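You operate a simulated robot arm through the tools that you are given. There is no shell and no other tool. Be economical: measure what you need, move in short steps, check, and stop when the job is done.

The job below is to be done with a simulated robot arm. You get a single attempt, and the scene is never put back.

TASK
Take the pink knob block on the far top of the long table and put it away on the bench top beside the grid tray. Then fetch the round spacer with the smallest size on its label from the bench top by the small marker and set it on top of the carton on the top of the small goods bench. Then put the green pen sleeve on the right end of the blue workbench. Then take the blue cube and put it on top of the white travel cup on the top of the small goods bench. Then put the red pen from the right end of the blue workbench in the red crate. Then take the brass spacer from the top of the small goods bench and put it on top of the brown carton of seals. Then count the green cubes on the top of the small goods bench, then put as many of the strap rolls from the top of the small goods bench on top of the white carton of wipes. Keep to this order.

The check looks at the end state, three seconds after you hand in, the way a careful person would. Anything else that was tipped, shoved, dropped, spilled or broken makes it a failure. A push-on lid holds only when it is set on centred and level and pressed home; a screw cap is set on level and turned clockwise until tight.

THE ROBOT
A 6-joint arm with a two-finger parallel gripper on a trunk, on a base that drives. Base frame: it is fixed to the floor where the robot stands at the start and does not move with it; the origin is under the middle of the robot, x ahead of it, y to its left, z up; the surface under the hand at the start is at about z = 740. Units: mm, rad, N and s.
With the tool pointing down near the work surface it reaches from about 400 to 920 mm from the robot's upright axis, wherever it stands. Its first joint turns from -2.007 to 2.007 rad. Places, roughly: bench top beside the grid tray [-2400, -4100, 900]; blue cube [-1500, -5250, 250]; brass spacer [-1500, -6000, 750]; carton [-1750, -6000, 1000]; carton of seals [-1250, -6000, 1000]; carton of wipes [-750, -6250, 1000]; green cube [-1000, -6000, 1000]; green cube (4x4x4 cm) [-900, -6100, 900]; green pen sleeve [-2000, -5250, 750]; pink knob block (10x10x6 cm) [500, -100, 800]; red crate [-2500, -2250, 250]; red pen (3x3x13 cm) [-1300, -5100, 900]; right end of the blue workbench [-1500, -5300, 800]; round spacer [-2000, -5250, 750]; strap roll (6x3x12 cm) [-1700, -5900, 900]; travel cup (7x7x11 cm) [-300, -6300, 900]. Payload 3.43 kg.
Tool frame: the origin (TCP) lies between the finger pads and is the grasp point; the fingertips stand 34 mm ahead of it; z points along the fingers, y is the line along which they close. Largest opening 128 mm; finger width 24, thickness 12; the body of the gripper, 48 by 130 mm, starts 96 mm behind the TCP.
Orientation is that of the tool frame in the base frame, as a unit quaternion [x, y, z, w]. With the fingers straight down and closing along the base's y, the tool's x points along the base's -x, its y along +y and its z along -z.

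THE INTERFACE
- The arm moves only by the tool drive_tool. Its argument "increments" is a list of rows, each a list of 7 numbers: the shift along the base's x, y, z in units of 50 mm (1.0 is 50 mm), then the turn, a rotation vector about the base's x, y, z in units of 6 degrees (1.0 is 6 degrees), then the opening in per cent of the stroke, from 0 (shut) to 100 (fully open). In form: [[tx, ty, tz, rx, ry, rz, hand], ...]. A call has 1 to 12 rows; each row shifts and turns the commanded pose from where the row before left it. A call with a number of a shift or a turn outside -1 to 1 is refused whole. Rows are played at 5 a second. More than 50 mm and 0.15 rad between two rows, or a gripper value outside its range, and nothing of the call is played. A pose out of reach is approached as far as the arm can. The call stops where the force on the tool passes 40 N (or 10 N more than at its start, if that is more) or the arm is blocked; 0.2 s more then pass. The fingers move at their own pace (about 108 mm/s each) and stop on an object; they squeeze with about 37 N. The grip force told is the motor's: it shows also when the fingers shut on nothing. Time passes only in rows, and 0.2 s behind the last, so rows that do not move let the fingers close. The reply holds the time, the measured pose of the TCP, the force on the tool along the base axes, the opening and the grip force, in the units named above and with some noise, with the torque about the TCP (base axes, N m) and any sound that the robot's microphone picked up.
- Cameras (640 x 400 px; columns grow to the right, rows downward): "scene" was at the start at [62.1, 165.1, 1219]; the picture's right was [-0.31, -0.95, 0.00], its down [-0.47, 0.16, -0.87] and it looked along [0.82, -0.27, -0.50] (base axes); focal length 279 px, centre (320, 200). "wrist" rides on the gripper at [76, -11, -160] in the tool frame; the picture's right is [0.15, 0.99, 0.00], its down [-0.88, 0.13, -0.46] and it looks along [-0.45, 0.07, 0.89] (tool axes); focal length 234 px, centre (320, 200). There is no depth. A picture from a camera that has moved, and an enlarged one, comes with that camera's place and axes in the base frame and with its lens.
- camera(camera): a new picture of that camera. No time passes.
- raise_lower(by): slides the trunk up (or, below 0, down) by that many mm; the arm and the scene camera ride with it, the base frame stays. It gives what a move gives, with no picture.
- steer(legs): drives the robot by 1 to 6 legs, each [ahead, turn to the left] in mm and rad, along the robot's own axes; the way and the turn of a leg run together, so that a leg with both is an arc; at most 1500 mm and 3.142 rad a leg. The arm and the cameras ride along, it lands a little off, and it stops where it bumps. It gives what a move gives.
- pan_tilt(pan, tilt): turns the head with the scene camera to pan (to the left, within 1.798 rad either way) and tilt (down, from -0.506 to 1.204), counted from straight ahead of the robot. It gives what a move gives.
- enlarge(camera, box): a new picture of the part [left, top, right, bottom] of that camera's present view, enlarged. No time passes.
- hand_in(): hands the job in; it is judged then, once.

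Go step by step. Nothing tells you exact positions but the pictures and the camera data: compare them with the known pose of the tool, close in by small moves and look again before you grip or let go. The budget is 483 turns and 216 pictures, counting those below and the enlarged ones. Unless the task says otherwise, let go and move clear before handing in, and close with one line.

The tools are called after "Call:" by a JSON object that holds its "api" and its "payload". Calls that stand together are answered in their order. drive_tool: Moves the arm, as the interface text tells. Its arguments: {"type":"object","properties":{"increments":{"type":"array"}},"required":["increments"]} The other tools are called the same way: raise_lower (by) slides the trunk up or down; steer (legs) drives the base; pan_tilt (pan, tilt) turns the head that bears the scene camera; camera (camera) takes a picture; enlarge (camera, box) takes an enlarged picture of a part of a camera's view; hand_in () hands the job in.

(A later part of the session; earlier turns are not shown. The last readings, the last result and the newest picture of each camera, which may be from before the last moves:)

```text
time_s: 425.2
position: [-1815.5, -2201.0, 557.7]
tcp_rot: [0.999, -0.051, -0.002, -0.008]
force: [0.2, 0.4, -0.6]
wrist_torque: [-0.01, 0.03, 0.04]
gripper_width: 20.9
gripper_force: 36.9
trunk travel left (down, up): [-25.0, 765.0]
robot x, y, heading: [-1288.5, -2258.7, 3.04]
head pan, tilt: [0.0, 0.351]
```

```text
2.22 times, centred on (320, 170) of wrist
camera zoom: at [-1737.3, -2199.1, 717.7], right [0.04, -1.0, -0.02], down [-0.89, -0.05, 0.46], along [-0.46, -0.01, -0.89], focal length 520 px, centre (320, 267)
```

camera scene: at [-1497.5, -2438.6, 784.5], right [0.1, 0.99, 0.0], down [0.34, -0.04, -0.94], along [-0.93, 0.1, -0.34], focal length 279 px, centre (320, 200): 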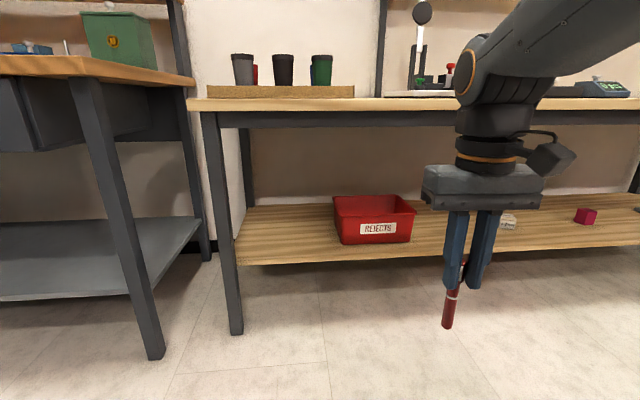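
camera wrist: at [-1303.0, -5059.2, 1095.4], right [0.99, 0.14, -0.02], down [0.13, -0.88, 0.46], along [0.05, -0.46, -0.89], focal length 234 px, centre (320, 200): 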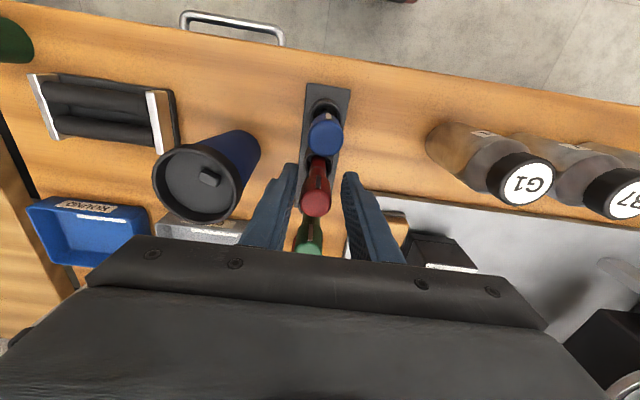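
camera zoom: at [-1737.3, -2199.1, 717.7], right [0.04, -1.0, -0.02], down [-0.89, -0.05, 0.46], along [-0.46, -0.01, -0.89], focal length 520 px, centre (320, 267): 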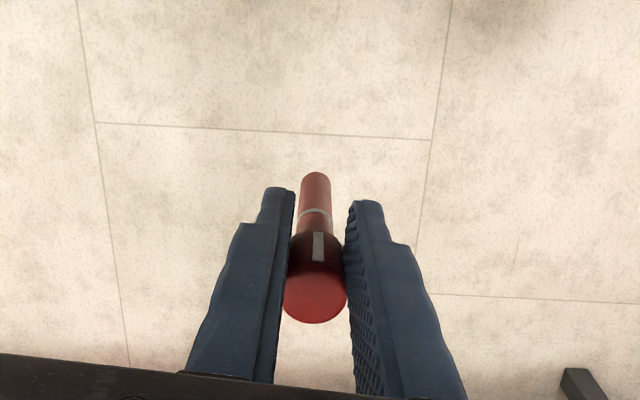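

The pen is slowly creeping toward the edge of the fingers, so I should be brisk. I'll tilt forward while advancing toward the crate above rim height.

Call:
{"api": "drive_tool", "payload": {"increments": [[-0.88, 0.09, -0.2, 0.1034, 0.99, 0, 0], [-0.88, 0.09, -0.2, 0.1034, 0.99, 0, 0], [-0.88, 0.09, -0.2, 0.1034, 0.99, 0, 0], [-0.88, 0.09, -0.2, 0.1034, 0.99, 0, 0], [-0.88, 0.09, -0.2, 0.1034, 0.99, 0, 0], [-0.88, 0.09, -0.2, 0.1034, 0.99, 0, 0], [-0.88, 0.09, -0.2, 0.1034, 0.99, 0, 0], [-0.88, 0.09, -0.2, 0.1034, 0.99, 0, 0], [-0.88, 0.09, -0.1, 0.1034, 0.99, 0, 0]]}}

Call:
{"api": "camera", "payload": {"camera": "scene"}}

Call:
{"api": "camera", "payload": {"camera": "wrist"}}

```text
time_s: 427.2
position: [-2205.9, -2162.1, 475.4]
tcp_rot: [0.888, -0.049, -0.456, -0.031]
force: [-0.3, -0.8, 1.1]
wrist_torque: [0.0, 0.02, 0.02]
gripper_width: 0.0
gripper_force: 33.3
out of reach, approached as far as the arm can: row 8
trunk travel left (down, up): [-25.0, 765.0]
robot x, y, heading: [-1289.9, -2261.7, 3.047]
head pan, tilt: [0.0, 0.351]
```

```text
88 pictures are left
camera scene: at [-1497.4, -2438.6, 784.6], right [0.1, 0.99, 0.0], down [0.34, -0.04, -0.94], along [-0.93, 0.1, -0.34], focal length 279 px, centre (320, 200)
```

scene: 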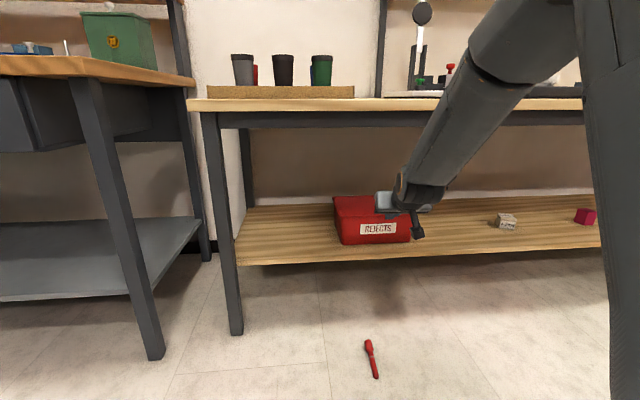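

```text
87 pictures are left
camera wrist: at [-2031.4, -2171.1, 507.7], right [-0.03, -0.99, -0.13], down [-0.16, -0.12, 0.98], along [-0.99, 0.05, -0.16], focal length 234 px, centre (320, 200)
```

wrist: 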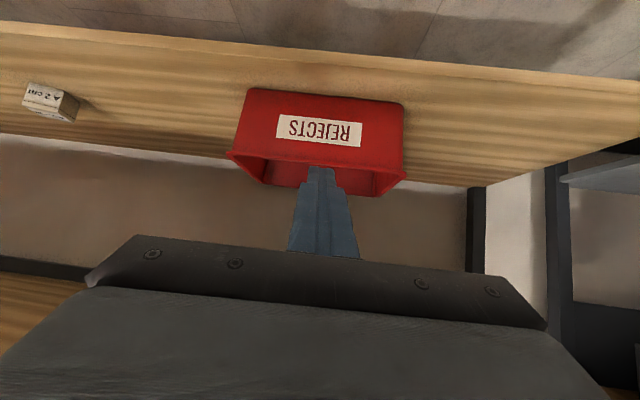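

The pen slipped out and fell to the floor, lying intact near [-2137, -2210] along x. The task can still be completed: I'll straighten the tool, open the fingers and pick the pen up from the floor across its middle.

Call:
{"api": "drive_tool", "payload": {"increments": [[0.6, -0.1, 0.1, -0.1034, -0.99, 0, 30], [0.6, -0.1, 0.1, -0.1034, -0.99, 0, 30], [0.6, -0.1, 0, -0.1034, -0.99, 0, 50], [0.6, -0.1, 0, -0.1034, -0.99, 0, 50], [0, -0.1, 0, -0.1034, -0.99, 0, 50], [0, -0.1, 0, -0.1034, -0.99, 0, 50], [0, -0.1, 0, -0.1034, -0.99, 0, 50], [0, -0.1, 0, -0.1034, -0.99, 0, 50], [0, -0.1, 0, -0.1034, -0.99, 0, 50], [0, 0, 0, 0, 0, 0, 50]]}}

Call:
{"api": "pan_tilt", "payload": {"pan": 0, "tilt": 0.7}}

Call:
{"api": "camera", "payload": {"camera": "wrist"}}

Call:
{"api": "camera", "payload": {"camera": "scene"}}

```text
time_s: 429.4
position: [-2088.9, -2206.2, 483.0]
tcp_rot: [0.999, -0.051, -0.001, -0.008]
force: [0.2, 0.7, 0.9]
wrist_torque: [0.0, 0.0, 0.02]
gripper_width: 64.0
gripper_force: 0.1
out of reach, approached as far as the arm can: row 1
trunk travel left (down, up): [-25.0, 765.0]
robot x, y, heading: [-1290.1, -2266.5, 3.04]
head pan, tilt: [0.0, 0.351]
```

```text
time_s: 430.2
position: [-2088.2, -2205.4, 483.4]
tcp_rot: [0.999, -0.052, -0.003, -0.007]
force: [-0.2, -0.7, -0.2]
wrist_torque: [-0.01, 0.03, 0.01]
gripper_width: 63.7
gripper_force: 0.0
trunk travel left (down, up): [-25.0, 765.0]
robot x, y, heading: [-1288.2, -2260.8, 3.045]
head pan, tilt: [0.0, 0.7]
```

```text
86 pictures are left
camera wrist: at [-2011.2, -2204.2, 642.8], right [0.04, -1.0, -0.02], down [-0.89, -0.05, 0.46], along [-0.46, -0.01, -0.89], focal length 234 px, centre (320, 200)
```

wrist: 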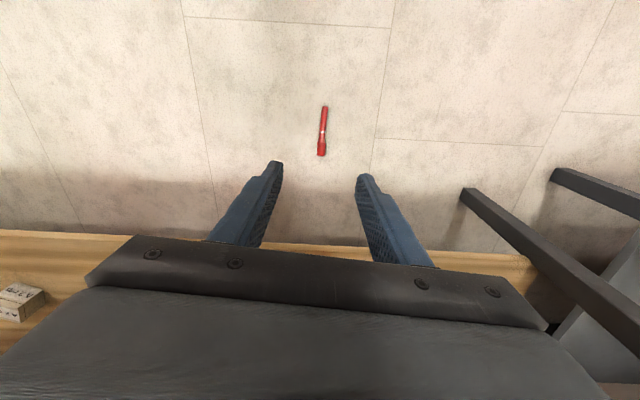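

```text
85 pictures are left
camera scene: at [-1489.5, -2439.4, 753.2], right [0.1, 0.99, 0.0], down [0.64, -0.07, -0.77], along [-0.76, 0.08, -0.64], focal length 279 px, centre (320, 200)
```

scene: 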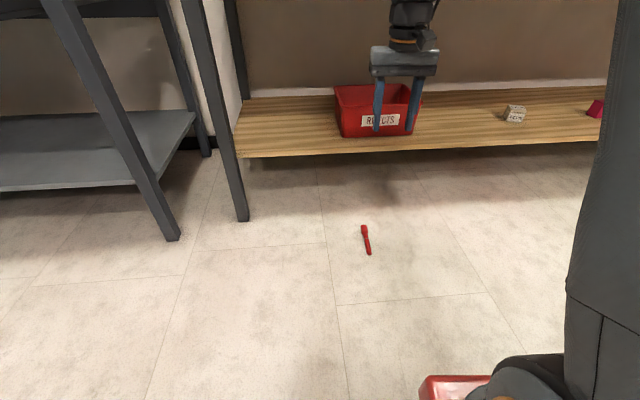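

The pen lies from [-2073, -2211] (tail) to [-2203, -2207] (cap end). I'll align the yaw and descend over the body section near x≈-2128.

Call:
{"api": "raise_lower", "payload": {"by": -24}}

Call:
{"api": "drive_tool", "payload": {"increments": [[-0.4, -0.04, -0.8, 0, 0, 0.72, 40], [-0.4, -0.04, -0.8, 0, 0, 0, 40], [0, 0, -0.9, 0, 0, 0, 40], [0, 0, -0.9, 0, 0, 0, 40], [0, 0, -0.9, 0, 0, 0, 40], [0, 0, -0.9, 0, 0, 0, 40], [0, 0, -0.9, 0, 0, 0, 40], [0, 0, 0, 0, 0, 0, 40]]}}

Call:
{"api": "camera", "payload": {"camera": "wrist"}}

```text
time_s: 430.9
position: [-2088.9, -2204.2, 459.4]
tcp_rot: [0.999, -0.052, -0.002, -0.008]
force: [-0.7, -0.4, -0.3]
wrist_torque: [-0.01, 0.0, -0.02]
gripper_width: 63.9
gripper_force: 0.0
trunk travel left (down, up): [-1.0, 789.0]
robot x, y, heading: [-1289.4, -2264.0, 3.037]
head pan, tilt: [0.0, 0.7]
```

```text
time_s: 432.8
position: [-2125.9, -2210.5, 154.2]
tcp_rot: [1.0, -0.014, -0.003, -0.007]
force: [-0.5, -0.2, -1.2]
wrist_torque: [0.01, -0.03, 0.0]
gripper_width: 51.3
gripper_force: 0.0
trunk travel left (down, up): [-1.0, 789.0]
robot x, y, heading: [-1288.0, -2260.8, 3.043]
head pan, tilt: [0.0, 0.7]
```

```text
84 pictures are left
camera wrist: at [-2049.2, -2202.8, 314.5], right [0.12, -0.99, -0.02], down [-0.88, -0.11, 0.46], along [-0.46, -0.04, -0.89], focal length 234 px, centre (320, 200)
```

wrist: 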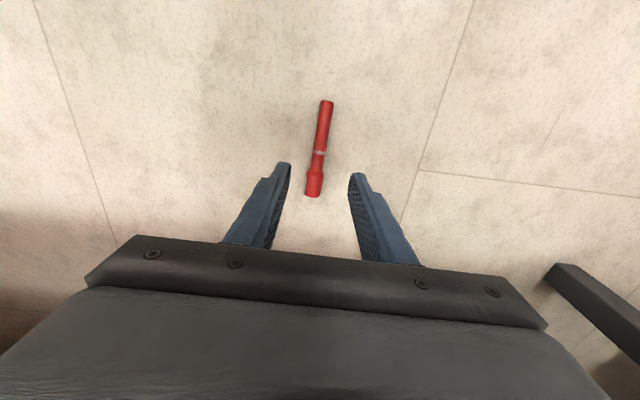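

Call:
{"api": "drive_tool", "payload": {"increments": [[0.14, 0.06, -0.8, 0, 0, 0, 40], [0, 0, -0.8, 0, 0, 0, 40], [0, 0, -0.5, 0, 0, 0, 40], [0, 0, 0, 0, 0, 0, 40]]}}

Call:
{"api": "camera", "payload": {"camera": "wrist"}}

```text
time_s: 433.8
position: [-2119.2, -2205.3, 49.0]
tcp_rot: [1.0, -0.013, -0.002, -0.008]
force: [-0.1, 0.0, -1.0]
wrist_torque: [0.03, 0.04, -0.01]
gripper_width: 51.2
gripper_force: 0.1
trunk travel left (down, up): [-1.0, 789.0]
robot x, y, heading: [-1287.5, -2262.6, 3.039]
head pan, tilt: [0.0, 0.7]
```

```text
83 pictures are left
camera wrist: at [-2042.5, -2197.6, 208.0], right [0.12, -0.99, -0.02], down [-0.88, -0.11, 0.46], along [-0.46, -0.04, -0.89], focal length 234 px, centre (320, 200)
```

wrist: 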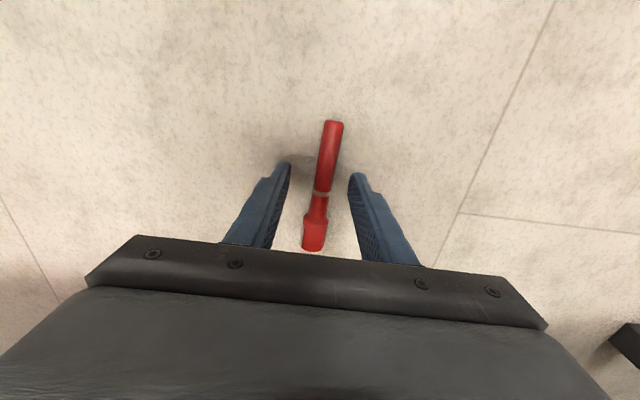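

Call:
{"api": "drive_tool", "payload": {"increments": [[0, 0, -0.2, 0, 0, 0, 40], [0, 0, 0, 0, 0, 0, 40]]}}

Call:
{"api": "drive_tool", "payload": {"increments": [[0, 0, 0, 0, 0, 0, 0], [0, 0, 0, 0, 0, 0, 0], [0, 0, 0, 0, 0, 0, 0], [0, 0, 0, 0, 0, 0, 0]]}}

Call:
{"api": "camera", "payload": {"camera": "wrist"}}

```text
time_s: 434.4
position: [-2121.1, -2205.7, 37.9]
tcp_rot: [1.0, -0.014, -0.003, -0.008]
force: [0.6, 0.4, -0.7]
wrist_torque: [-0.01, -0.02, -0.01]
gripper_width: 50.9
gripper_force: 0.1
trunk travel left (down, up): [-1.0, 789.0]
robot x, y, heading: [-1286.5, -2260.9, 3.04]
head pan, tilt: [0.0, 0.7]
```

```text
time_s: 435.4
position: [-2121.8, -2204.7, 37.5]
tcp_rot: [1.0, -0.014, -0.003, -0.008]
force: [0.0, 0.3, -0.1]
wrist_torque: [0.03, 0.0, -0.01]
gripper_width: 15.1
gripper_force: 36.8
trunk travel left (down, up): [-1.0, 789.0]
robot x, y, heading: [-1287.6, -2260.2, 3.036]
head pan, tilt: [0.0, 0.7]
```

```text
82 pictures are left
camera wrist: at [-2043.7, -2198.2, 198.6], right [0.12, -0.99, -0.02], down [-0.88, -0.11, 0.46], along [-0.46, -0.04, -0.89], focal length 234 px, centre (320, 200)
```

wrist: 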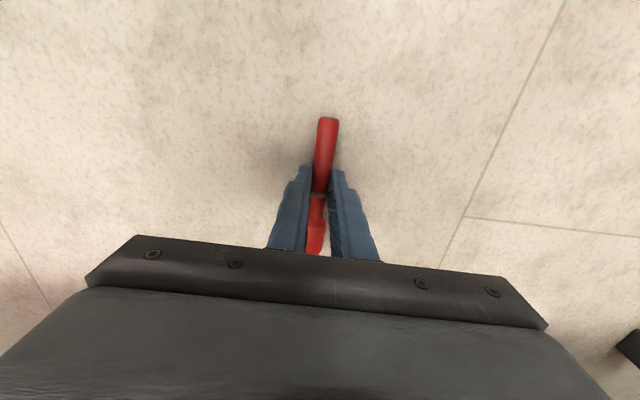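

The pen body is gripped at 15 mm. I'll lift, retract a bit and check that it's stable.

Call:
{"api": "drive_tool", "payload": {"increments": [[0, 0, 0.4, 0, 0, 0, 0], [0.3, 0, 0.9, 0, 0, 0, 0], [0.3, 0, 0.9, 0, 0, 0, 0], [0.3, 0, 0.9, 0, 0, 0, 0], [0.3, 0, 0.9, 0, 0, 0, 0], [0.3, 0, 0.9, 0, 0, 0, 0], [0.3, 0, 0.9, 0, 0, 0, 0], [0.3, 0, 0.9, 0, 0, 0, 0], [0.3, 0, 0.9, 0, 0, 0, 0], [0.3, 0, 0.9, 0, 0, 0, 0], [0, 0, 0, 0, 0, 0, 0]]}}

Call:
{"api": "camera", "payload": {"camera": "wrist"}}

Call:
{"api": "camera", "payload": {"camera": "scene"}}

```text
time_s: 437.8
position: [-1985.1, -2205.2, 463.6]
tcp_rot: [1.0, -0.014, -0.002, -0.007]
force: [-0.8, -0.2, 0.1]
wrist_torque: [0.0, 0.01, 0.0]
gripper_width: 15.3
gripper_force: 36.8
trunk travel left (down, up): [-1.0, 789.0]
robot x, y, heading: [-1284.1, -2260.6, 3.038]
head pan, tilt: [0.0, 0.7]
```

```text
81 pictures are left
camera wrist: at [-1907.9, -2197.7, 624.9], right [0.12, -0.99, -0.02], down [-0.88, -0.11, 0.46], along [-0.46, -0.04, -0.89], focal length 234 px, centre (320, 200)
```

wrist: 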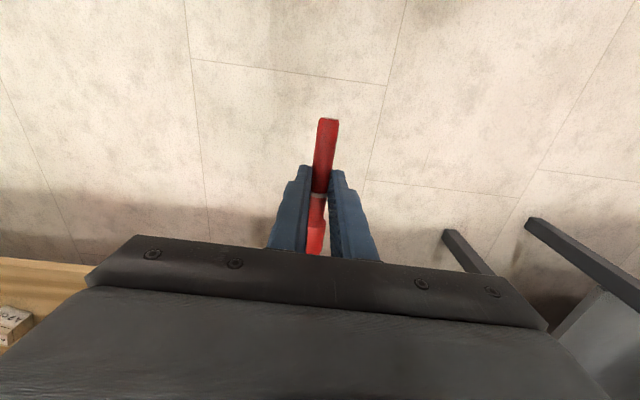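

```text
80 pictures are left
camera scene: at [-1496.1, -2438.7, 729.1], right [0.1, 0.99, 0.0], down [0.64, -0.07, -0.76], along [-0.76, 0.08, -0.64], focal length 279 px, centre (320, 200)
```

scene: 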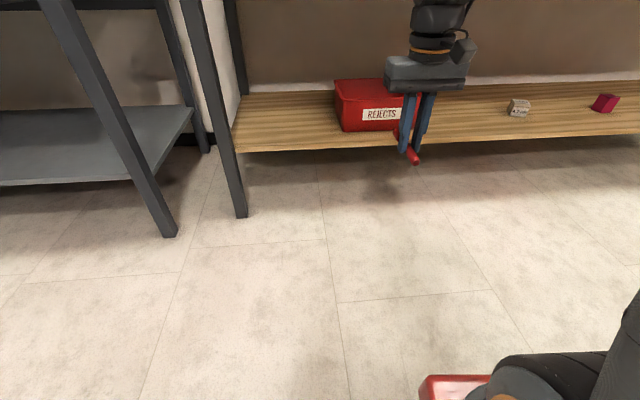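

Pen is stable now. Refined from two views, the crate spans x≈-2340 to -2550, y≈-2150, with the rim at z≈415 and shelf at z≈307. I'll retract a bit, drive 200 mm closer, then tilt and advance.

Call:
{"api": "drive_tool", "payload": {"increments": [[0.9, -0.05, 0.2, 0, 0, 0, 0], [0.9, -0.05, 0.2, 0, 0, 0, 0], [0, 0, 0, 0, 0, 0, 0]]}}

Call:
{"api": "steer", "payload": {"legs": [[200, 0]]}}

Call:
{"api": "drive_tool", "payload": {"increments": [[-0.2, 0.06, 0.3, 0.03, 1, 0, 0], [-0.2, 0.06, 0.3, 0.03, 1, 0, 0], [-0.2, 0.06, 0.1, 0.03, 1, 0, 0], [-0.2, 0.06, 0.1, 0.03, 1, 0, 0], [-0.2, 0.06, 0, 0.03, 1, 0, 0], [-0.2, 0.06, 0, 0.03, 1, 0, 0], [-0.2, 0.06, 0, 0.03, 1, 0, 0], [-0.2, 0.06, 0, 0.03, 1, 0, 0], [-0.2, 0.06, 0, 0.03, 1, 0, 0], [0, 0, 0, 0, 0, 0, 0]]}}

Call:
{"api": "pan_tilt", "payload": {"pan": 0, "tilt": 0.35}}

Call:
{"api": "camera", "payload": {"camera": "scene"}}

Call:
{"api": "camera", "payload": {"camera": "wrist"}}

```text
time_s: 438.6
position: [-1898.4, -2210.2, 484.4]
tcp_rot: [1.0, -0.014, -0.003, -0.009]
force: [-0.2, -0.2, 1.0]
wrist_torque: [-0.01, 0.0, 0.0]
gripper_width: 15.2
gripper_force: 36.9
trunk travel left (down, up): [-1.0, 789.0]
robot x, y, heading: [-1290.2, -2261.5, 3.042]
head pan, tilt: [0.0, 0.7]
```

```text
time_s: 440.1
position: [-2097.1, -2188.7, 484.7]
tcp_rot: [1.0, -0.015, -0.003, -0.007]
force: [-1.0, 0.3, -1.0]
wrist_torque: [-0.02, -0.01, 0.01]
gripper_width: 15.3
gripper_force: 36.7
trunk travel left (down, up): [-1.0, 789.0]
robot x, y, heading: [-1488.9, -2240.0, 3.033]
head pan, tilt: [0.0, 0.7]
```

```text
time_s: 442.4
position: [-2182.5, -2167.7, 525.1]
tcp_rot: [0.903, -0.014, -0.429, -0.005]
force: [0.7, 0.7, -0.8]
wrist_torque: [0.02, 0.01, -0.01]
gripper_width: 15.4
gripper_force: 37.2
out of reach, approached as far as the arm can: row 9
trunk travel left (down, up): [-1.0, 789.0]
robot x, y, heading: [-1486.8, -2241.5, 3.036]
head pan, tilt: [0.0, 0.7]
```

```text
time_s: 443.2
position: [-2182.1, -2167.1, 525.7]
tcp_rot: [0.904, -0.013, -0.428, -0.004]
force: [-0.1, -0.5, -0.8]
wrist_torque: [-0.01, -0.03, 0.02]
gripper_width: 15.1
gripper_force: 37.1
trunk travel left (down, up): [-1.0, 789.0]
robot x, y, heading: [-1487.5, -2240.4, 3.032]
head pan, tilt: [0.0, 0.351]
```

```text
79 pictures are left
camera scene: at [-1704.4, -2416.3, 760.5], right [0.11, 0.99, 0.0], down [0.34, -0.04, -0.94], along [-0.93, 0.1, -0.34], focal length 279 px, centre (320, 200)
```

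scene: 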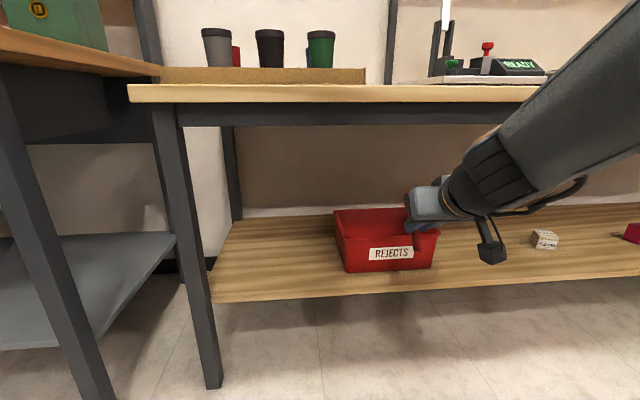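

```text
78 pictures are left
camera wrist: at [-2009.9, -2159.9, 568.8], right [0.07, -0.99, -0.11], down [-0.21, -0.12, 0.97], along [-0.98, -0.04, -0.21], focal length 234 px, centre (320, 200)
```

wrist: 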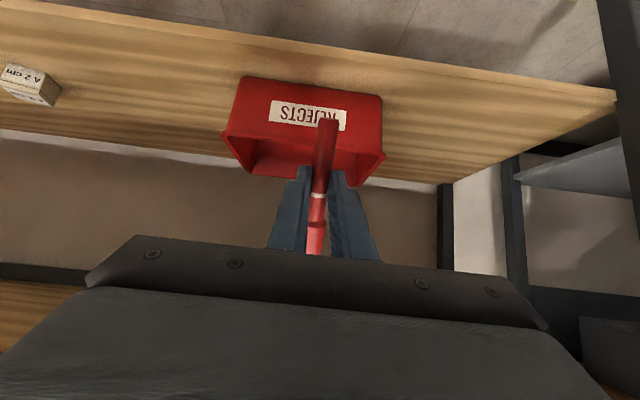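

The arm is aimed at the crate and the pen is steady. I'll advance over the front rim while lowering slightly.

Call:
{"api": "drive_tool", "payload": {"increments": [[-0.7, 0.09, -0.3, 0, 0, 0, 0], [-0.8, 0.09, -0.2, 0, 0, 0, 0], [-0.8, 0.09, -0.15, 0, 0, 0, 0], [-0.8, 0.09, 0, 0, 0, 0, 0], [0, 0, 0, 0, 0, 0, 0]]}}

Call:
{"api": "camera", "payload": {"camera": "scene"}}

Call:
{"api": "camera", "payload": {"camera": "wrist"}}

```text
time_s: 444.4
position: [-2335.8, -2147.5, 495.3]
tcp_rot: [0.903, -0.014, -0.429, -0.004]
force: [0.3, -0.9, -0.7]
wrist_torque: [-0.02, 0.03, 0.01]
gripper_width: 15.2
gripper_force: 37.5
trunk travel left (down, up): [-1.0, 789.0]
robot x, y, heading: [-1488.5, -2242.3, 3.036]
head pan, tilt: [0.0, 0.351]
```

```text
77 pictures are left
camera scene: at [-1704.4, -2416.3, 760.6], right [0.11, 0.99, 0.0], down [0.34, -0.04, -0.94], along [-0.93, 0.1, -0.34], focal length 279 px, centre (320, 200)
```

scene: 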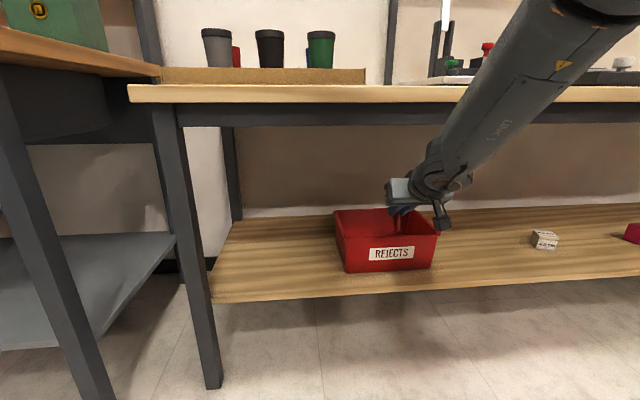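

```text
76 pictures are left
camera wrist: at [-2164.7, -2139.6, 538.3], right [0.06, -0.99, -0.11], down [-0.21, -0.12, 0.97], along [-0.98, -0.04, -0.21], focal length 234 px, centre (320, 200)
```

wrist: 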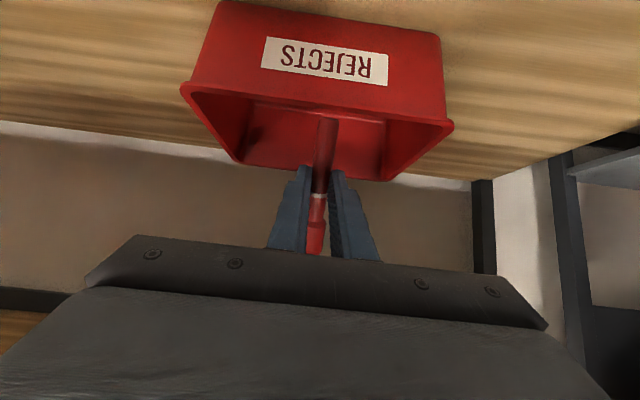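

Call:
{"api": "drive_tool", "payload": {"increments": [[-0.85, 0.05, 0, 0, 0, 0, 0], [-0.85, 0.05, -0.2, 0, 0, 0, 0], [0, 0, -0.5, 0, 0, 0, 0], [0, 0, 0, 0, 0, 0, 0]]}}

Call:
{"api": "camera", "payload": {"camera": "scene"}}

Call:
{"api": "camera", "payload": {"camera": "wrist"}}

```text
time_s: 445.4
position: [-2423.6, -2143.8, 457.0]
tcp_rot: [0.903, -0.014, -0.428, -0.005]
force: [0.0, -0.1, -0.7]
wrist_torque: [-0.02, -0.04, -0.01]
gripper_width: 15.1
gripper_force: 36.8
trunk travel left (down, up): [-1.0, 789.0]
robot x, y, heading: [-1487.0, -2239.3, 3.036]
head pan, tilt: [0.0, 0.351]
```

```text
75 pictures are left
camera scene: at [-1704.4, -2416.3, 760.6], right [0.11, 0.99, 0.0], down [0.34, -0.04, -0.94], along [-0.93, 0.1, -0.34], focal length 279 px, centre (320, 200)
```

scene: 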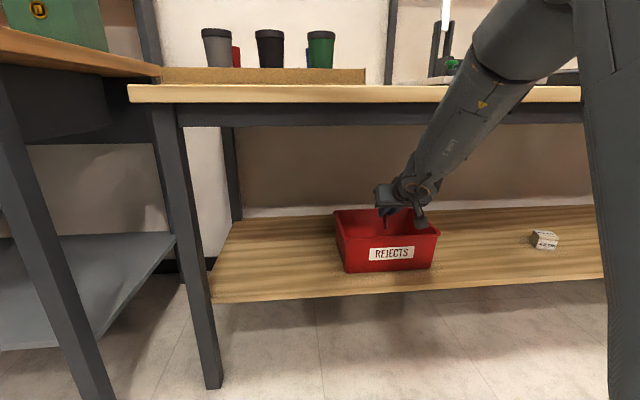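

```text
74 pictures are left
camera wrist: at [-2250.7, -2136.4, 500.0], right [0.07, -0.99, -0.11], down [-0.21, -0.12, 0.97], along [-0.98, -0.04, -0.21], focal length 234 px, centre (320, 200)
```

wrist: 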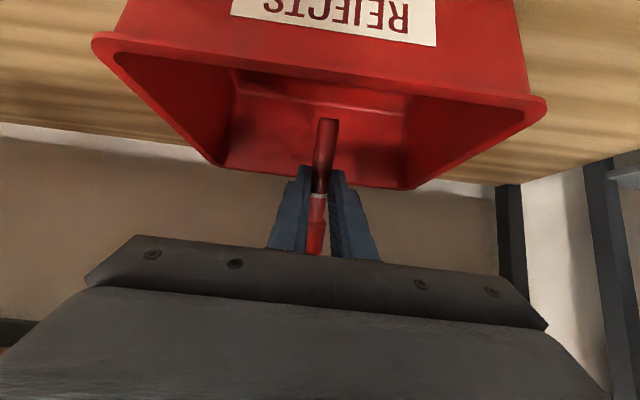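

The pen is inside the crate outline. I'll lower a bit more and release it.

Call:
{"api": "drive_tool", "payload": {"increments": [[0, 0, -0.5, 0, 0, 0, 0], [0, 0, -0.4, 0, 0, 0, 0], [0, 0, 0, 0, 0, 0, 0]]}}

Call:
{"api": "camera", "payload": {"camera": "wrist"}}

```text
time_s: 446.2
position: [-2423.2, -2145.5, 411.4]
tcp_rot: [0.903, -0.013, -0.428, -0.004]
force: [-0.9, 0.0, -0.3]
wrist_torque: [0.02, -0.02, 0.01]
gripper_width: 14.8
gripper_force: 36.8
trunk travel left (down, up): [-1.0, 789.0]
robot x, y, heading: [-1486.3, -2240.3, 3.034]
head pan, tilt: [0.0, 0.351]
```

```text
73 pictures are left
camera wrist: at [-2251.0, -2138.5, 454.6], right [0.07, -0.99, -0.11], down [-0.21, -0.12, 0.97], along [-0.98, -0.04, -0.21], focal length 234 px, centre (320, 200)
```

wrist: 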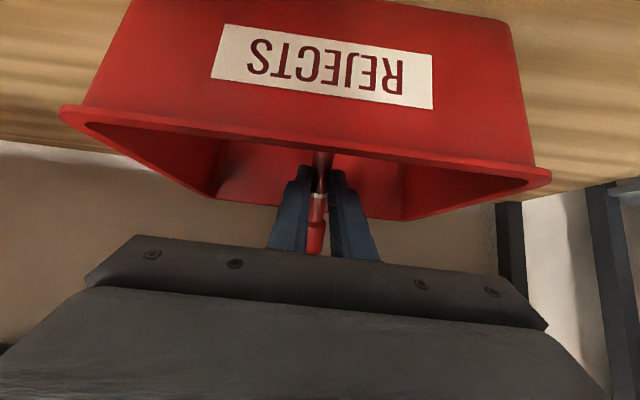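

Call:
{"api": "drive_tool", "payload": {"increments": [[0, 0, 0, 0, 0, 0, 30], [0, 0, 0, 0, 0, 0, 30], [0, 0, 0, 0, 0, 0, 30], [0, 0, 0, 0, 0, 0, 30], [0, 0, 0, 0, 0, 0, 30]]}}

Call:
{"api": "drive_tool", "payload": {"increments": [[0.2, 0, 0.8, 0, 0, 0, 30], [0.8, -0.05, 0.4, 0, 0, 0, 30], [0.8, -0.05, 0.2, 0, 0, 0, 30], [0.8, -0.05, 0, 0, 0, 0, 30], [0.8, -0.05, 0, 0, 0, 0, 30], [0, 0, 0, 0, 0, 0, 30]]}}

Call:
{"api": "camera", "payload": {"camera": "wrist"}}

Call:
{"api": "camera", "payload": {"camera": "scene"}}

```text
time_s: 447.4
position: [-2423.3, -2146.0, 411.3]
tcp_rot: [0.904, -0.013, -0.428, -0.004]
force: [-0.1, -0.9, 0.1]
wrist_torque: [-0.01, -0.01, 0.01]
gripper_width: 37.9
gripper_force: 0.0
trunk travel left (down, up): [-1.0, 789.0]
robot x, y, heading: [-1487.8, -2242.9, 3.035]
head pan, tilt: [0.0, 0.351]
```

```text
time_s: 448.8
position: [-2254.0, -2156.0, 482.9]
tcp_rot: [0.904, -0.013, -0.428, -0.004]
force: [-0.1, 0.2, 0.3]
wrist_torque: [0.0, 0.0, -0.01]
gripper_width: 38.2
gripper_force: 0.0
trunk travel left (down, up): [-1.0, 789.0]
robot x, y, heading: [-1490.7, -2241.8, 3.035]
head pan, tilt: [0.0, 0.351]
```

```text
72 pictures are left
camera wrist: at [-2081.1, -2149.4, 526.2], right [0.07, -0.99, -0.11], down [-0.21, -0.12, 0.97], along [-0.98, -0.04, -0.21], focal length 234 px, centre (320, 200)
```

wrist: 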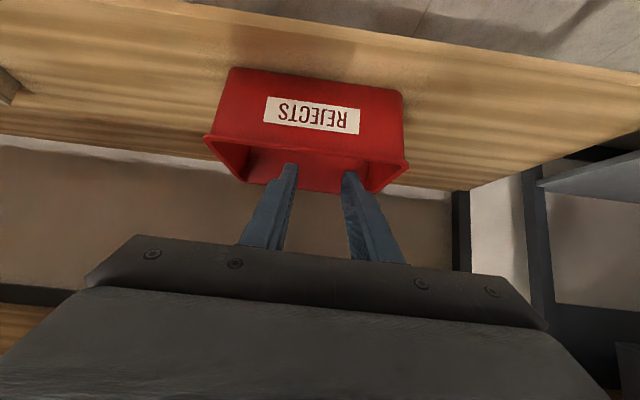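

```text
71 pictures are left
camera scene: at [-1704.5, -2416.3, 760.6], right [0.11, 0.99, 0.0], down [0.34, -0.04, -0.94], along [-0.93, 0.1, -0.34], focal length 279 px, centre (320, 200)
```

scene: 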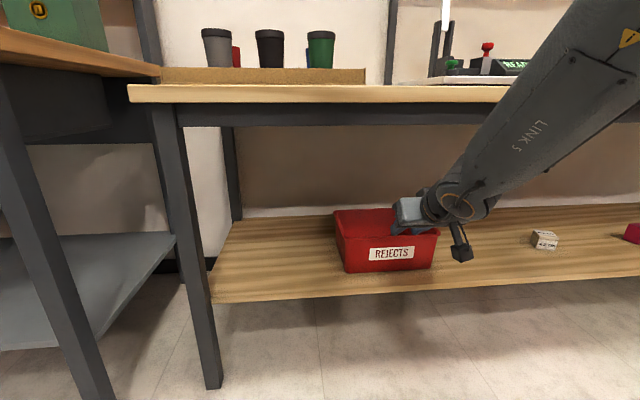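

The pen is released. I'll back out and raise the trunk, then look into the crate to confirm.

Call:
{"api": "steer", "payload": {"legs": [[-350, 0]]}}

Call:
{"api": "raise_lower", "payload": {"by": 400}}

Call:
{"api": "drive_tool", "payload": {"increments": [[0.5, 0, 0.5, -0.03, -1, 0, 30], [0.5, 0, 0.5, -0.03, -1, 0, 30], [0.5, 0, 0.5, -0.03, -1, 0, 30], [0.5, 0, 0.5, -0.03, -1, 0, 30], [0.5, 0, 0.5, -0.03, -1, 0, 30], [0.5, 0, 0.5, -0.03, -1, 0, 30], [0, 0, 0.5, -0.03, -1, 0, 30], [0, 0, 0.5, -0.03, -1, 0, 30], [0, 0, 0, -0.02, -0.45, 0, 30]]}}

Call:
{"api": "raise_lower", "payload": {"by": 380}}

Call:
{"api": "pan_tilt", "payload": {"pan": 0, "tilt": 0.6}}

Call:
{"api": "camera", "payload": {"camera": "scene"}}

```text
time_s: 451.1
position: [-1903.8, -2196.0, 482.8]
tcp_rot: [0.904, -0.013, -0.428, -0.005]
force: [0.2, 0.7, 0.1]
wrist_torque: [0.01, 0.02, 0.0]
gripper_width: 38.2
gripper_force: 0.0
trunk travel left (down, up): [-1.0, 789.0]
robot x, y, heading: [-1136.9, -2277.3, 3.038]
head pan, tilt: [0.0, 0.351]
```

```text
time_s: 454.9
position: [-1904.8, -2194.3, 882.1]
tcp_rot: [0.904, -0.012, -0.428, -0.004]
force: [-0.8, -0.1, -1.2]
wrist_torque: [0.01, -0.01, -0.01]
gripper_width: 38.3
gripper_force: 0.0
trunk travel left (down, up): [-401.0, 389.0]
robot x, y, heading: [-1137.5, -2277.6, 3.042]
head pan, tilt: [0.0, 0.351]
```

```text
time_s: 456.9
position: [-1769.9, -2201.2, 1069.6]
tcp_rot: [0.999, -0.014, -0.033, 0.017]
force: [0.1, -1.0, -0.5]
wrist_torque: [-0.01, 0.01, 0.0]
gripper_width: 38.2
gripper_force: 0.1
out of reach, approached as far as the arm can: row 1
trunk travel left (down, up): [-401.0, 389.0]
robot x, y, heading: [-1135.8, -2281.4, 3.038]
head pan, tilt: [0.0, 0.351]
```

```text
time_s: 460.6
position: [-1769.1, -2201.5, 1452.4]
tcp_rot: [0.999, -0.013, -0.035, 0.018]
force: [0.4, 0.8, 0.4]
wrist_torque: [-0.01, 0.0, 0.01]
gripper_width: 38.7
gripper_force: 0.1
trunk travel left (down, up): [-781.0, 9.0]
robot x, y, heading: [-1139.9, -2276.9, 3.039]
head pan, tilt: [0.0, 0.351]
```

```text
time_s: 461.3
position: [-1769.9, -2201.6, 1452.2]
tcp_rot: [0.999, -0.013, -0.035, 0.018]
force: [0.0, 0.0, -0.5]
wrist_torque: [-0.03, 0.04, 0.02]
gripper_width: 38.4
gripper_force: 0.1
trunk travel left (down, up): [-781.0, 9.0]
robot x, y, heading: [-1139.1, -2279.2, 3.038]
head pan, tilt: [0.0, 0.6]
```

```text
70 pictures are left
camera scene: at [-1133.7, -2476.3, 1517.9], right [0.1, 0.99, 0.0], down [0.56, -0.06, -0.83], along [-0.82, 0.08, -0.56], focal length 279 px, centre (320, 200)
```

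scene: 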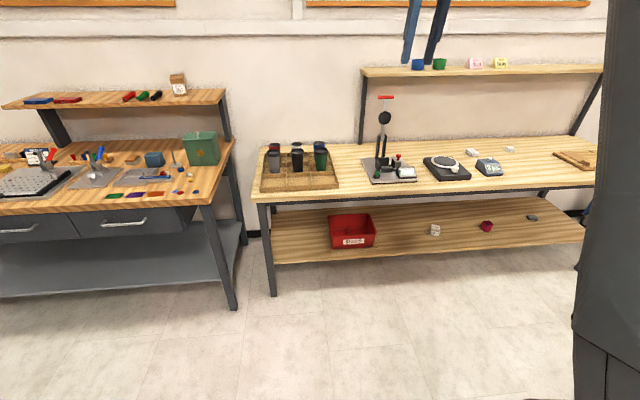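

Call:
{"api": "enlarge", "payload": {"camera": "scene", "box": [310, 200, 400, 260]}}

```text
6.67 times, centred on (355, 230) of scene
camera zoom: at [-1133.7, -2476.3, 1517.9], right [0.1, 0.99, 0.0], down [0.56, -0.06, -0.83], along [-0.82, 0.08, -0.56], focal length 1861 px, centre (87, 0)
```

zoom: 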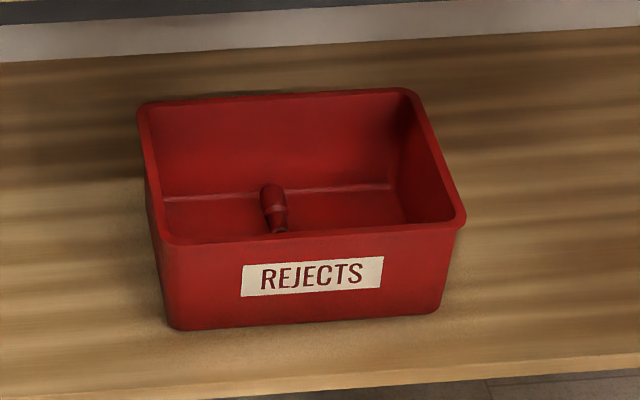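

The red pen lies in the crate. Next is the brass spacer ("2 mm" tag) on the small goods bench, so I'll level the tool and drive back around.

Call:
{"api": "drive_tool", "payload": {"increments": [[0.5, 0, -0.7, 0.33, -0.67, 0, 30], [0.5, 0, -0.7, 0, 0, 0, 30], [0.5, 0, -0.7, 0, 0, 0, 30], [0, 0, -0.9, 0, 0, 0, 30], [0, 0, 0, 0, 0, 0, 30]]}}

Call:
{"api": "steer", "payload": {"legs": [[300, 0], [0, 1.674], [1500, 0], [730, 0], [0, 1.571]]}}

```text
time_s: 462.5
position: [-1693.6, -2202.9, 1302.1]
tcp_rot: [1.0, -0.014, 0.001, 0.0]
force: [0.8, -0.1, 0.5]
wrist_torque: [0.02, 0.04, 0.0]
gripper_width: 38.2
gripper_force: 0.0
trunk travel left (down, up): [-781.0, 9.0]
robot x, y, heading: [-1141.1, -2276.7, 3.037]
head pan, tilt: [0.0, 0.6]
```

```text
time_s: 482.9
position: [-795.9, -4388.7, 1303.3]
tcp_rot: [-0.084, 0.996, 0.0, -0.001]
force: [0.3, 0.5, 0.4]
wrist_torque: [0.01, -0.01, 0.03]
gripper_width: 38.5
gripper_force: 0.2
trunk travel left (down, up): [-781.0, 9.0]
robot x, y, heading: [-1352.5, -4424.2, 0.096]
head pan, tilt: [0.0, 0.6]
```

Call:
{"api": "steer", "payload": {"legs": [[0, -0.11], [1500, 0], [280, 0], [0, -1.555], [1500, 0], [1120, 0]]}}

Call:
{"api": "steer", "payload": {"legs": [[0, -1.57]]}}

```text
time_s: 508.6
position: [36.6, -7637.8, 1302.0]
tcp_rot: [0.72, 0.694, 0.001, 0.0]
force: [0.6, -0.6, -0.4]
wrist_torque: [-0.01, 0.01, -0.03]
gripper_width: 38.6
gripper_force: 0.1
trunk travel left (down, up): [-781.0, 9.0]
robot x, y, heading: [118.0, -7081.3, -1.682]
head pan, tilt: [0.0, 0.6]
```

```text
time_s: 512.8
position: [-438.7, -7015.6, 1302.9]
tcp_rot: [1.0, -0.005, 0.002, 0.0]
force: [0.8, -0.7, -0.3]
wrist_torque: [-0.04, -0.02, 0.0]
gripper_width: 38.7
gripper_force: 0.0
trunk travel left (down, up): [-781.0, 9.0]
robot x, y, heading: [115.8, -7082.2, 3.053]
head pan, tilt: [0.0, 0.6]
```

Call:
{"api": "steer", "payload": {"legs": [[0, 0.09], [1000, 0], [0, -1.57]]}}

Call:
{"api": "pan_tilt", "payload": {"pan": 0.1, "tilt": 0.55}}

Call:
{"api": "camera", "payload": {"camera": "scene"}}

```text
time_s: 522.3
position: [-890.4, -6545.0, 1302.0]
tcp_rot: [0.748, -0.664, 0.001, 0.0]
force: [-0.1, -0.6, 0.6]
wrist_torque: [0.03, 0.01, -0.02]
gripper_width: 38.1
gripper_force: 0.0
trunk travel left (down, up): [-781.0, 9.0]
robot x, y, heading: [-884.2, -7107.3, 1.608]
head pan, tilt: [0.0, 0.6]
```

```text
time_s: 523.0
position: [-889.4, -6544.1, 1302.2]
tcp_rot: [0.747, -0.664, 0.001, -0.001]
force: [0.1, 0.5, 0.6]
wrist_torque: [0.01, 0.02, -0.01]
gripper_width: 38.6
gripper_force: 0.1
trunk travel left (down, up): [-781.0, 9.0]
robot x, y, heading: [-884.8, -7103.9, 1.613]
head pan, tilt: [0.099, 0.55]
```

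```text
68 pictures are left
camera scene: at [-1084.7, -7137.0, 1522.3], right [0.99, 0.14, 0.0], down [0.07, -0.52, -0.85], along [-0.12, 0.84, -0.52], focal length 279 px, centre (320, 200)
```

scene: 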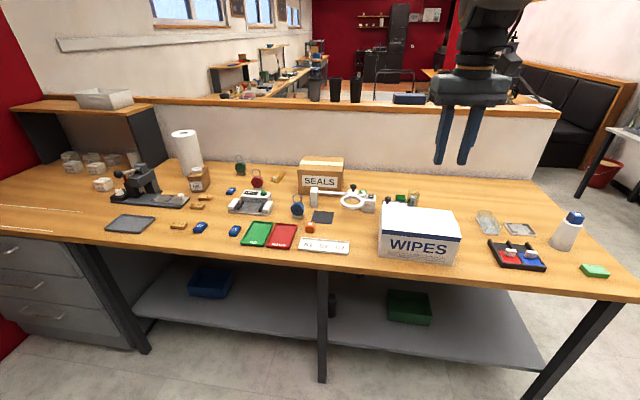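

The blue cube still sits on the cup. I'll move along to x≈-1400 in front of the brass spacer and the SEALS carton.

Call:
{"api": "steer", "payload": {"legs": [[0, 1.53], [500, 0], [0, -1.57], [330, 0]]}}

Call:
{"api": "pan_tilt", "payload": {"pan": 0, "tilt": 0.65}}

Call:
{"api": "camera", "payload": {"camera": "scene"}}

Call:
{"api": "camera", "payload": {"camera": "wrist"}}

```text
time_s: 535.2
position: [-1361.7, -6208.5, 1303.4]
tcp_rot: [0.734, -0.68, 0.001, 0.001]
force: [0.5, 0.2, 0.1]
wrist_torque: [0.01, -0.02, 0.02]
gripper_width: 38.2
gripper_force: 0.1
trunk travel left (down, up): [-781.0, 9.0]
robot x, y, heading: [-1382.0, -6768.8, 1.567]
head pan, tilt: [0.099, 0.55]
```

```text
time_s: 535.8
position: [-1361.6, -6208.0, 1302.7]
tcp_rot: [0.734, -0.68, 0.002, 0.0]
force: [0.1, -0.7, -0.3]
wrist_torque: [0.0, 0.01, 0.04]
gripper_width: 38.6
gripper_force: 0.0
trunk travel left (down, up): [-781.0, 9.0]
robot x, y, heading: [-1380.9, -6771.2, 1.569]
head pan, tilt: [0.0, 0.649]
```

```text
67 pictures are left
camera scene: at [-1573.9, -6794.1, 1513.6], right [1.0, 0.0, 0.0], down [0.0, -0.6, -0.8], along [0.0, 0.8, -0.6], focal length 279 px, centre (320, 200)
```

scene: 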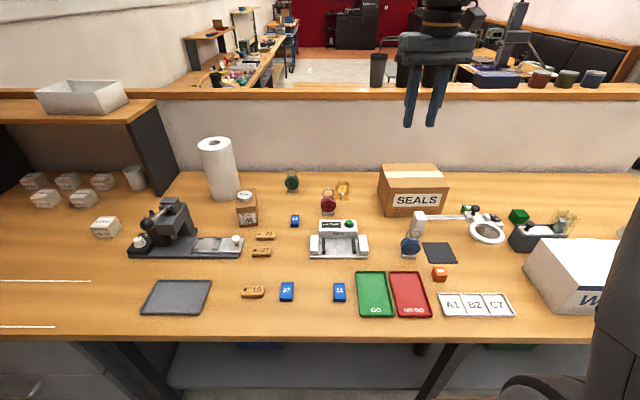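

```text
66 pictures are left
camera wrist: at [-1345.1, -6282.0, 1463.3], right [-0.98, -0.22, 0.0], down [-0.2, 0.87, 0.45], along [-0.1, 0.44, -0.89], focal length 234 px, centre (320, 200)
```

wrist: 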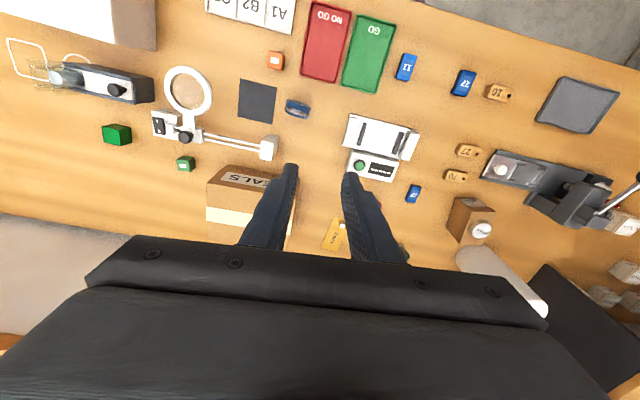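

Call:
{"api": "enlarge", "payload": {"camera": "scene", "box": [270, 150, 470, 270]}}

Call:
{"api": "enlarge", "payload": {"camera": "scene", "box": [440, 180, 640, 300]}}

```text
3.20 times, centred on (370, 210) of scene
camera zoom: at [-1573.9, -6794.1, 1513.6], right [1.0, 0.0, 0.0], down [0.0, -0.6, -0.8], along [0.0, 0.8, -0.6], focal length 893 px, centre (160, 168)
```

zoom: 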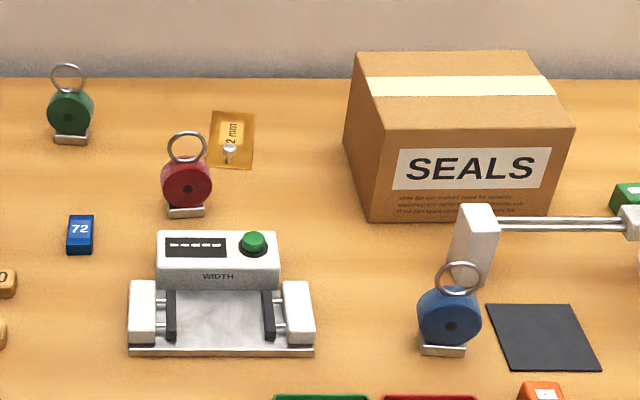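

```text
3.20 times, centred on (540, 240) of scene
camera zoom: at [-1573.9, -6794.1, 1513.6], right [1.0, 0.0, 0.0], down [0.0, -0.6, -0.8], along [0.0, 0.8, -0.6], focal length 893 px, centre (-384, 72)
```

zoom: 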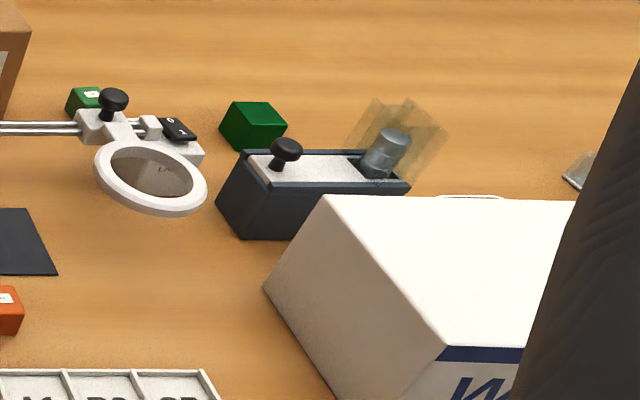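

The brass spacer is a flat 2 mm shim with a small knob, near [-1490, -5922]. I'll lower the trunk for better reach and move over it.

Call:
{"api": "raise_lower", "payload": {"by": -200}}

Call:
{"api": "drive_tool", "payload": {"increments": [[-0.5, 0.75, 0, 0, 0, -0.7, 30], [-0.5, 0.75, 0, 0, 0, 0, 30], [-0.5, 0.75, 0, 0, 0, 0, 30], [-0.5, 0.75, 0, 0, 0, 0, 30], [-0.5, 0.75, 0, 0, 0, 0, 30], [0, 0.6, 0, 0, 0, 0, 30], [0, 0, 0, 0, 0, 0, 30]]}}

Call:
{"api": "camera", "payload": {"camera": "wrist"}}

Call:
{"api": "enlarge", "payload": {"camera": "wrist", "box": [220, 60, 420, 240]}}

```text
time_s: 538.0
position: [-1362.2, -6207.3, 1103.0]
tcp_rot: [0.733, -0.68, 0.002, 0.0]
force: [-0.2, 0.5, -0.2]
wrist_torque: [0.0, 0.01, -0.01]
gripper_width: 38.5
gripper_force: 0.0
trunk travel left (down, up): [-581.0, 209.0]
robot x, y, heading: [-1380.4, -6765.2, 1.567]
head pan, tilt: [0.0, 0.649]
```

```text
time_s: 539.6
position: [-1484.7, -5991.7, 1101.4]
tcp_rot: [-0.707, 0.707, -0.001, -0.001]
force: [0.0, 0.2, -0.1]
wrist_torque: [0.01, 0.02, 0.04]
gripper_width: 38.2
gripper_force: 0.0
trunk travel left (down, up): [-581.0, 209.0]
robot x, y, heading: [-1381.6, -6769.9, 1.568]
head pan, tilt: [0.0, 0.649]
```

```text
63 pictures are left
camera wrist: at [-1473.6, -6066.7, 1262.4], right [-0.99, -0.15, 0.0], down [-0.13, 0.88, 0.45], along [-0.07, 0.45, -0.89], focal length 234 px, centre (320, 200)
```

wrist: 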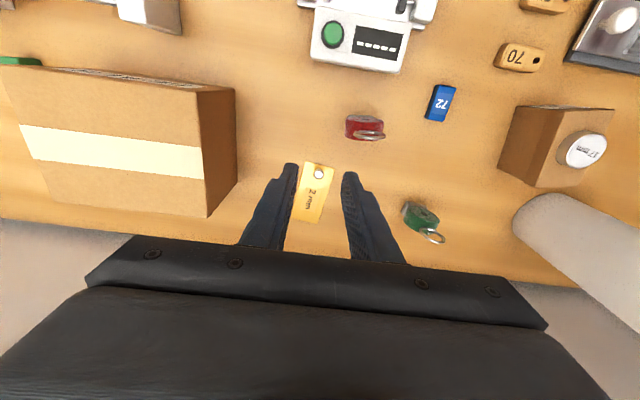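

```text
2.22 times, centred on (320, 150) of wrist
camera zoom: at [-1473.6, -6066.7, 1262.4], right [-0.99, -0.15, 0.0], down [-0.13, 0.88, 0.45], along [-0.07, 0.45, -0.89], focal length 520 px, centre (320, 311)
```

zoom: 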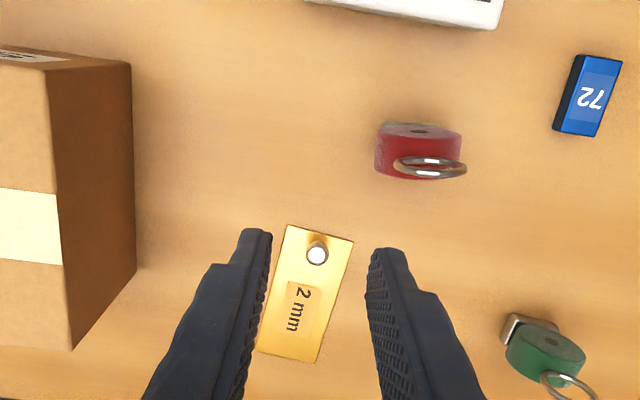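

The knob is at about [-1492, -5924] with its top at z≈889. I'll align and descend to just above grip height.

Call:
{"api": "drive_tool", "payload": {"increments": [[-0.08, 0.68, 0, 0, 0, 0, 30], [-0.08, 0.68, 0, 0, 0, 0, 30], [0, 0, -0.9, 0, 0, 0, 30], [0, 0, -0.9, 0, 0, 0, 30], [0, 0, -0.9, 0, 0, 0, 30], [0, 0, 0, 0, 0, 0, 30]]}}

Call:
{"api": "enlarge", "payload": {"camera": "wrist", "box": [220, 80, 420, 260]}}

Call:
{"api": "enlarge", "payload": {"camera": "scene", "box": [270, 100, 470, 240]}}

```text
time_s: 541.0
position: [-1494.8, -5922.1, 968.0]
tcp_rot: [0.708, -0.706, 0.001, 0.0]
force: [-0.9, 1.0, -0.4]
wrist_torque: [0.0, -0.02, 0.04]
gripper_width: 38.2
gripper_force: 0.0
trunk travel left (down, up): [-581.0, 209.0]
robot x, y, heading: [-1383.2, -6766.8, 1.57]
head pan, tilt: [0.0, 0.649]
```

```text
2.22 times, centred on (320, 170) of wrist
camera zoom: at [-1483.7, -5997.1, 1128.3], right [-0.99, -0.15, 0.0], down [-0.13, 0.88, 0.45], along [-0.07, 0.45, -0.89], focal length 520 px, centre (320, 267)
```

zoom: 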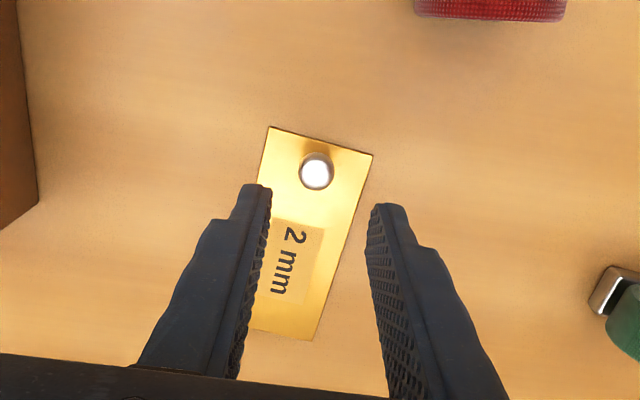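

```text
2.86 times, centred on (370, 170) of scene
camera zoom: at [-1573.9, -6738.4, 1313.5], right [1.0, 0.0, 0.0], down [0.0, -0.6, -0.8], along [0.0, 0.8, -0.6], focal length 798 px, centre (177, 286)
```

zoom: 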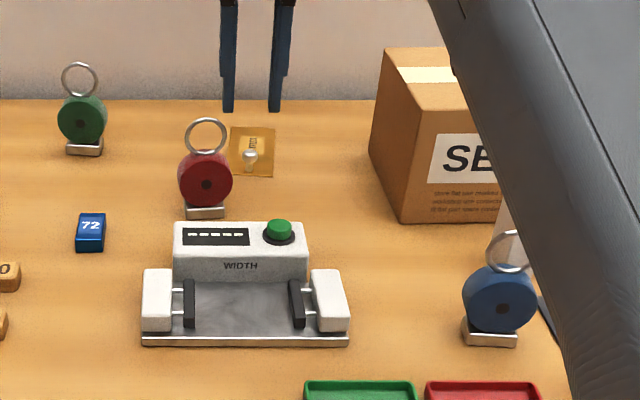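

Call:
{"api": "drive_tool", "payload": {"increments": [[0.03, -0.07, -0.7, 0, 0, 0, 30], [0, 0, -0.5, 0, 0, 0, 30], [0, 0, 0, 0, 0, 0, 30]]}}

Call:
{"api": "enlarge", "payload": {"camera": "wrist", "box": [220, 100, 420, 280]}}

Call:
{"api": "enlarge", "payload": {"camera": "scene", "box": [300, 90, 420, 210]}}

```text
time_s: 541.8
position: [-1494.3, -5925.9, 906.4]
tcp_rot: [0.708, -0.707, 0.001, 0.0]
force: [0.7, 0.0, -0.4]
wrist_torque: [0.0, 0.0, 0.02]
gripper_width: 38.5
gripper_force: 0.1
trunk travel left (down, up): [-581.0, 209.0]
robot x, y, heading: [-1378.4, -6766.9, 1.575]
head pan, tilt: [0.0, 0.649]
```

```text
2.22 times, centred on (320, 190) of wrist
camera zoom: at [-1483.1, -6001.2, 1066.8], right [-0.99, -0.15, 0.0], down [-0.13, 0.88, 0.45], along [-0.07, 0.45, -0.89], focal length 520 px, centre (320, 222)
```

zoom: 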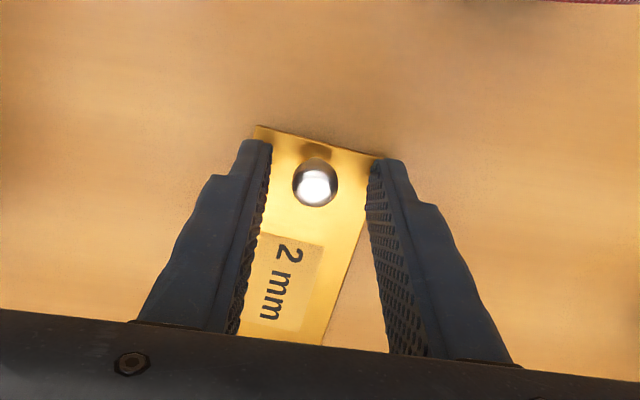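

```text
3.33 times, centred on (360, 150) of scene
camera zoom: at [-1573.9, -6738.4, 1313.5], right [1.0, 0.0, 0.0], down [0.0, -0.6, -0.8], along [0.0, 0.8, -0.6], focal length 930 px, centre (187, 367)
```

zoom: 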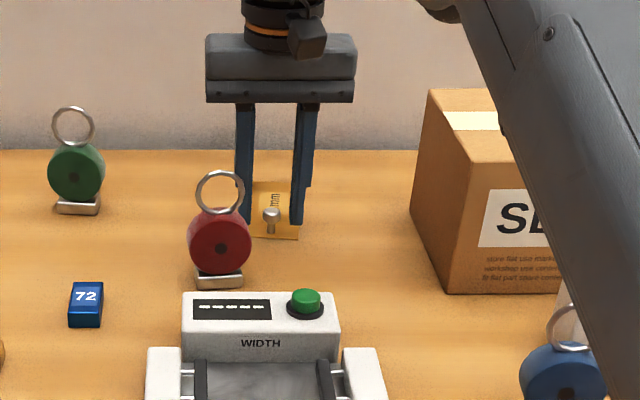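

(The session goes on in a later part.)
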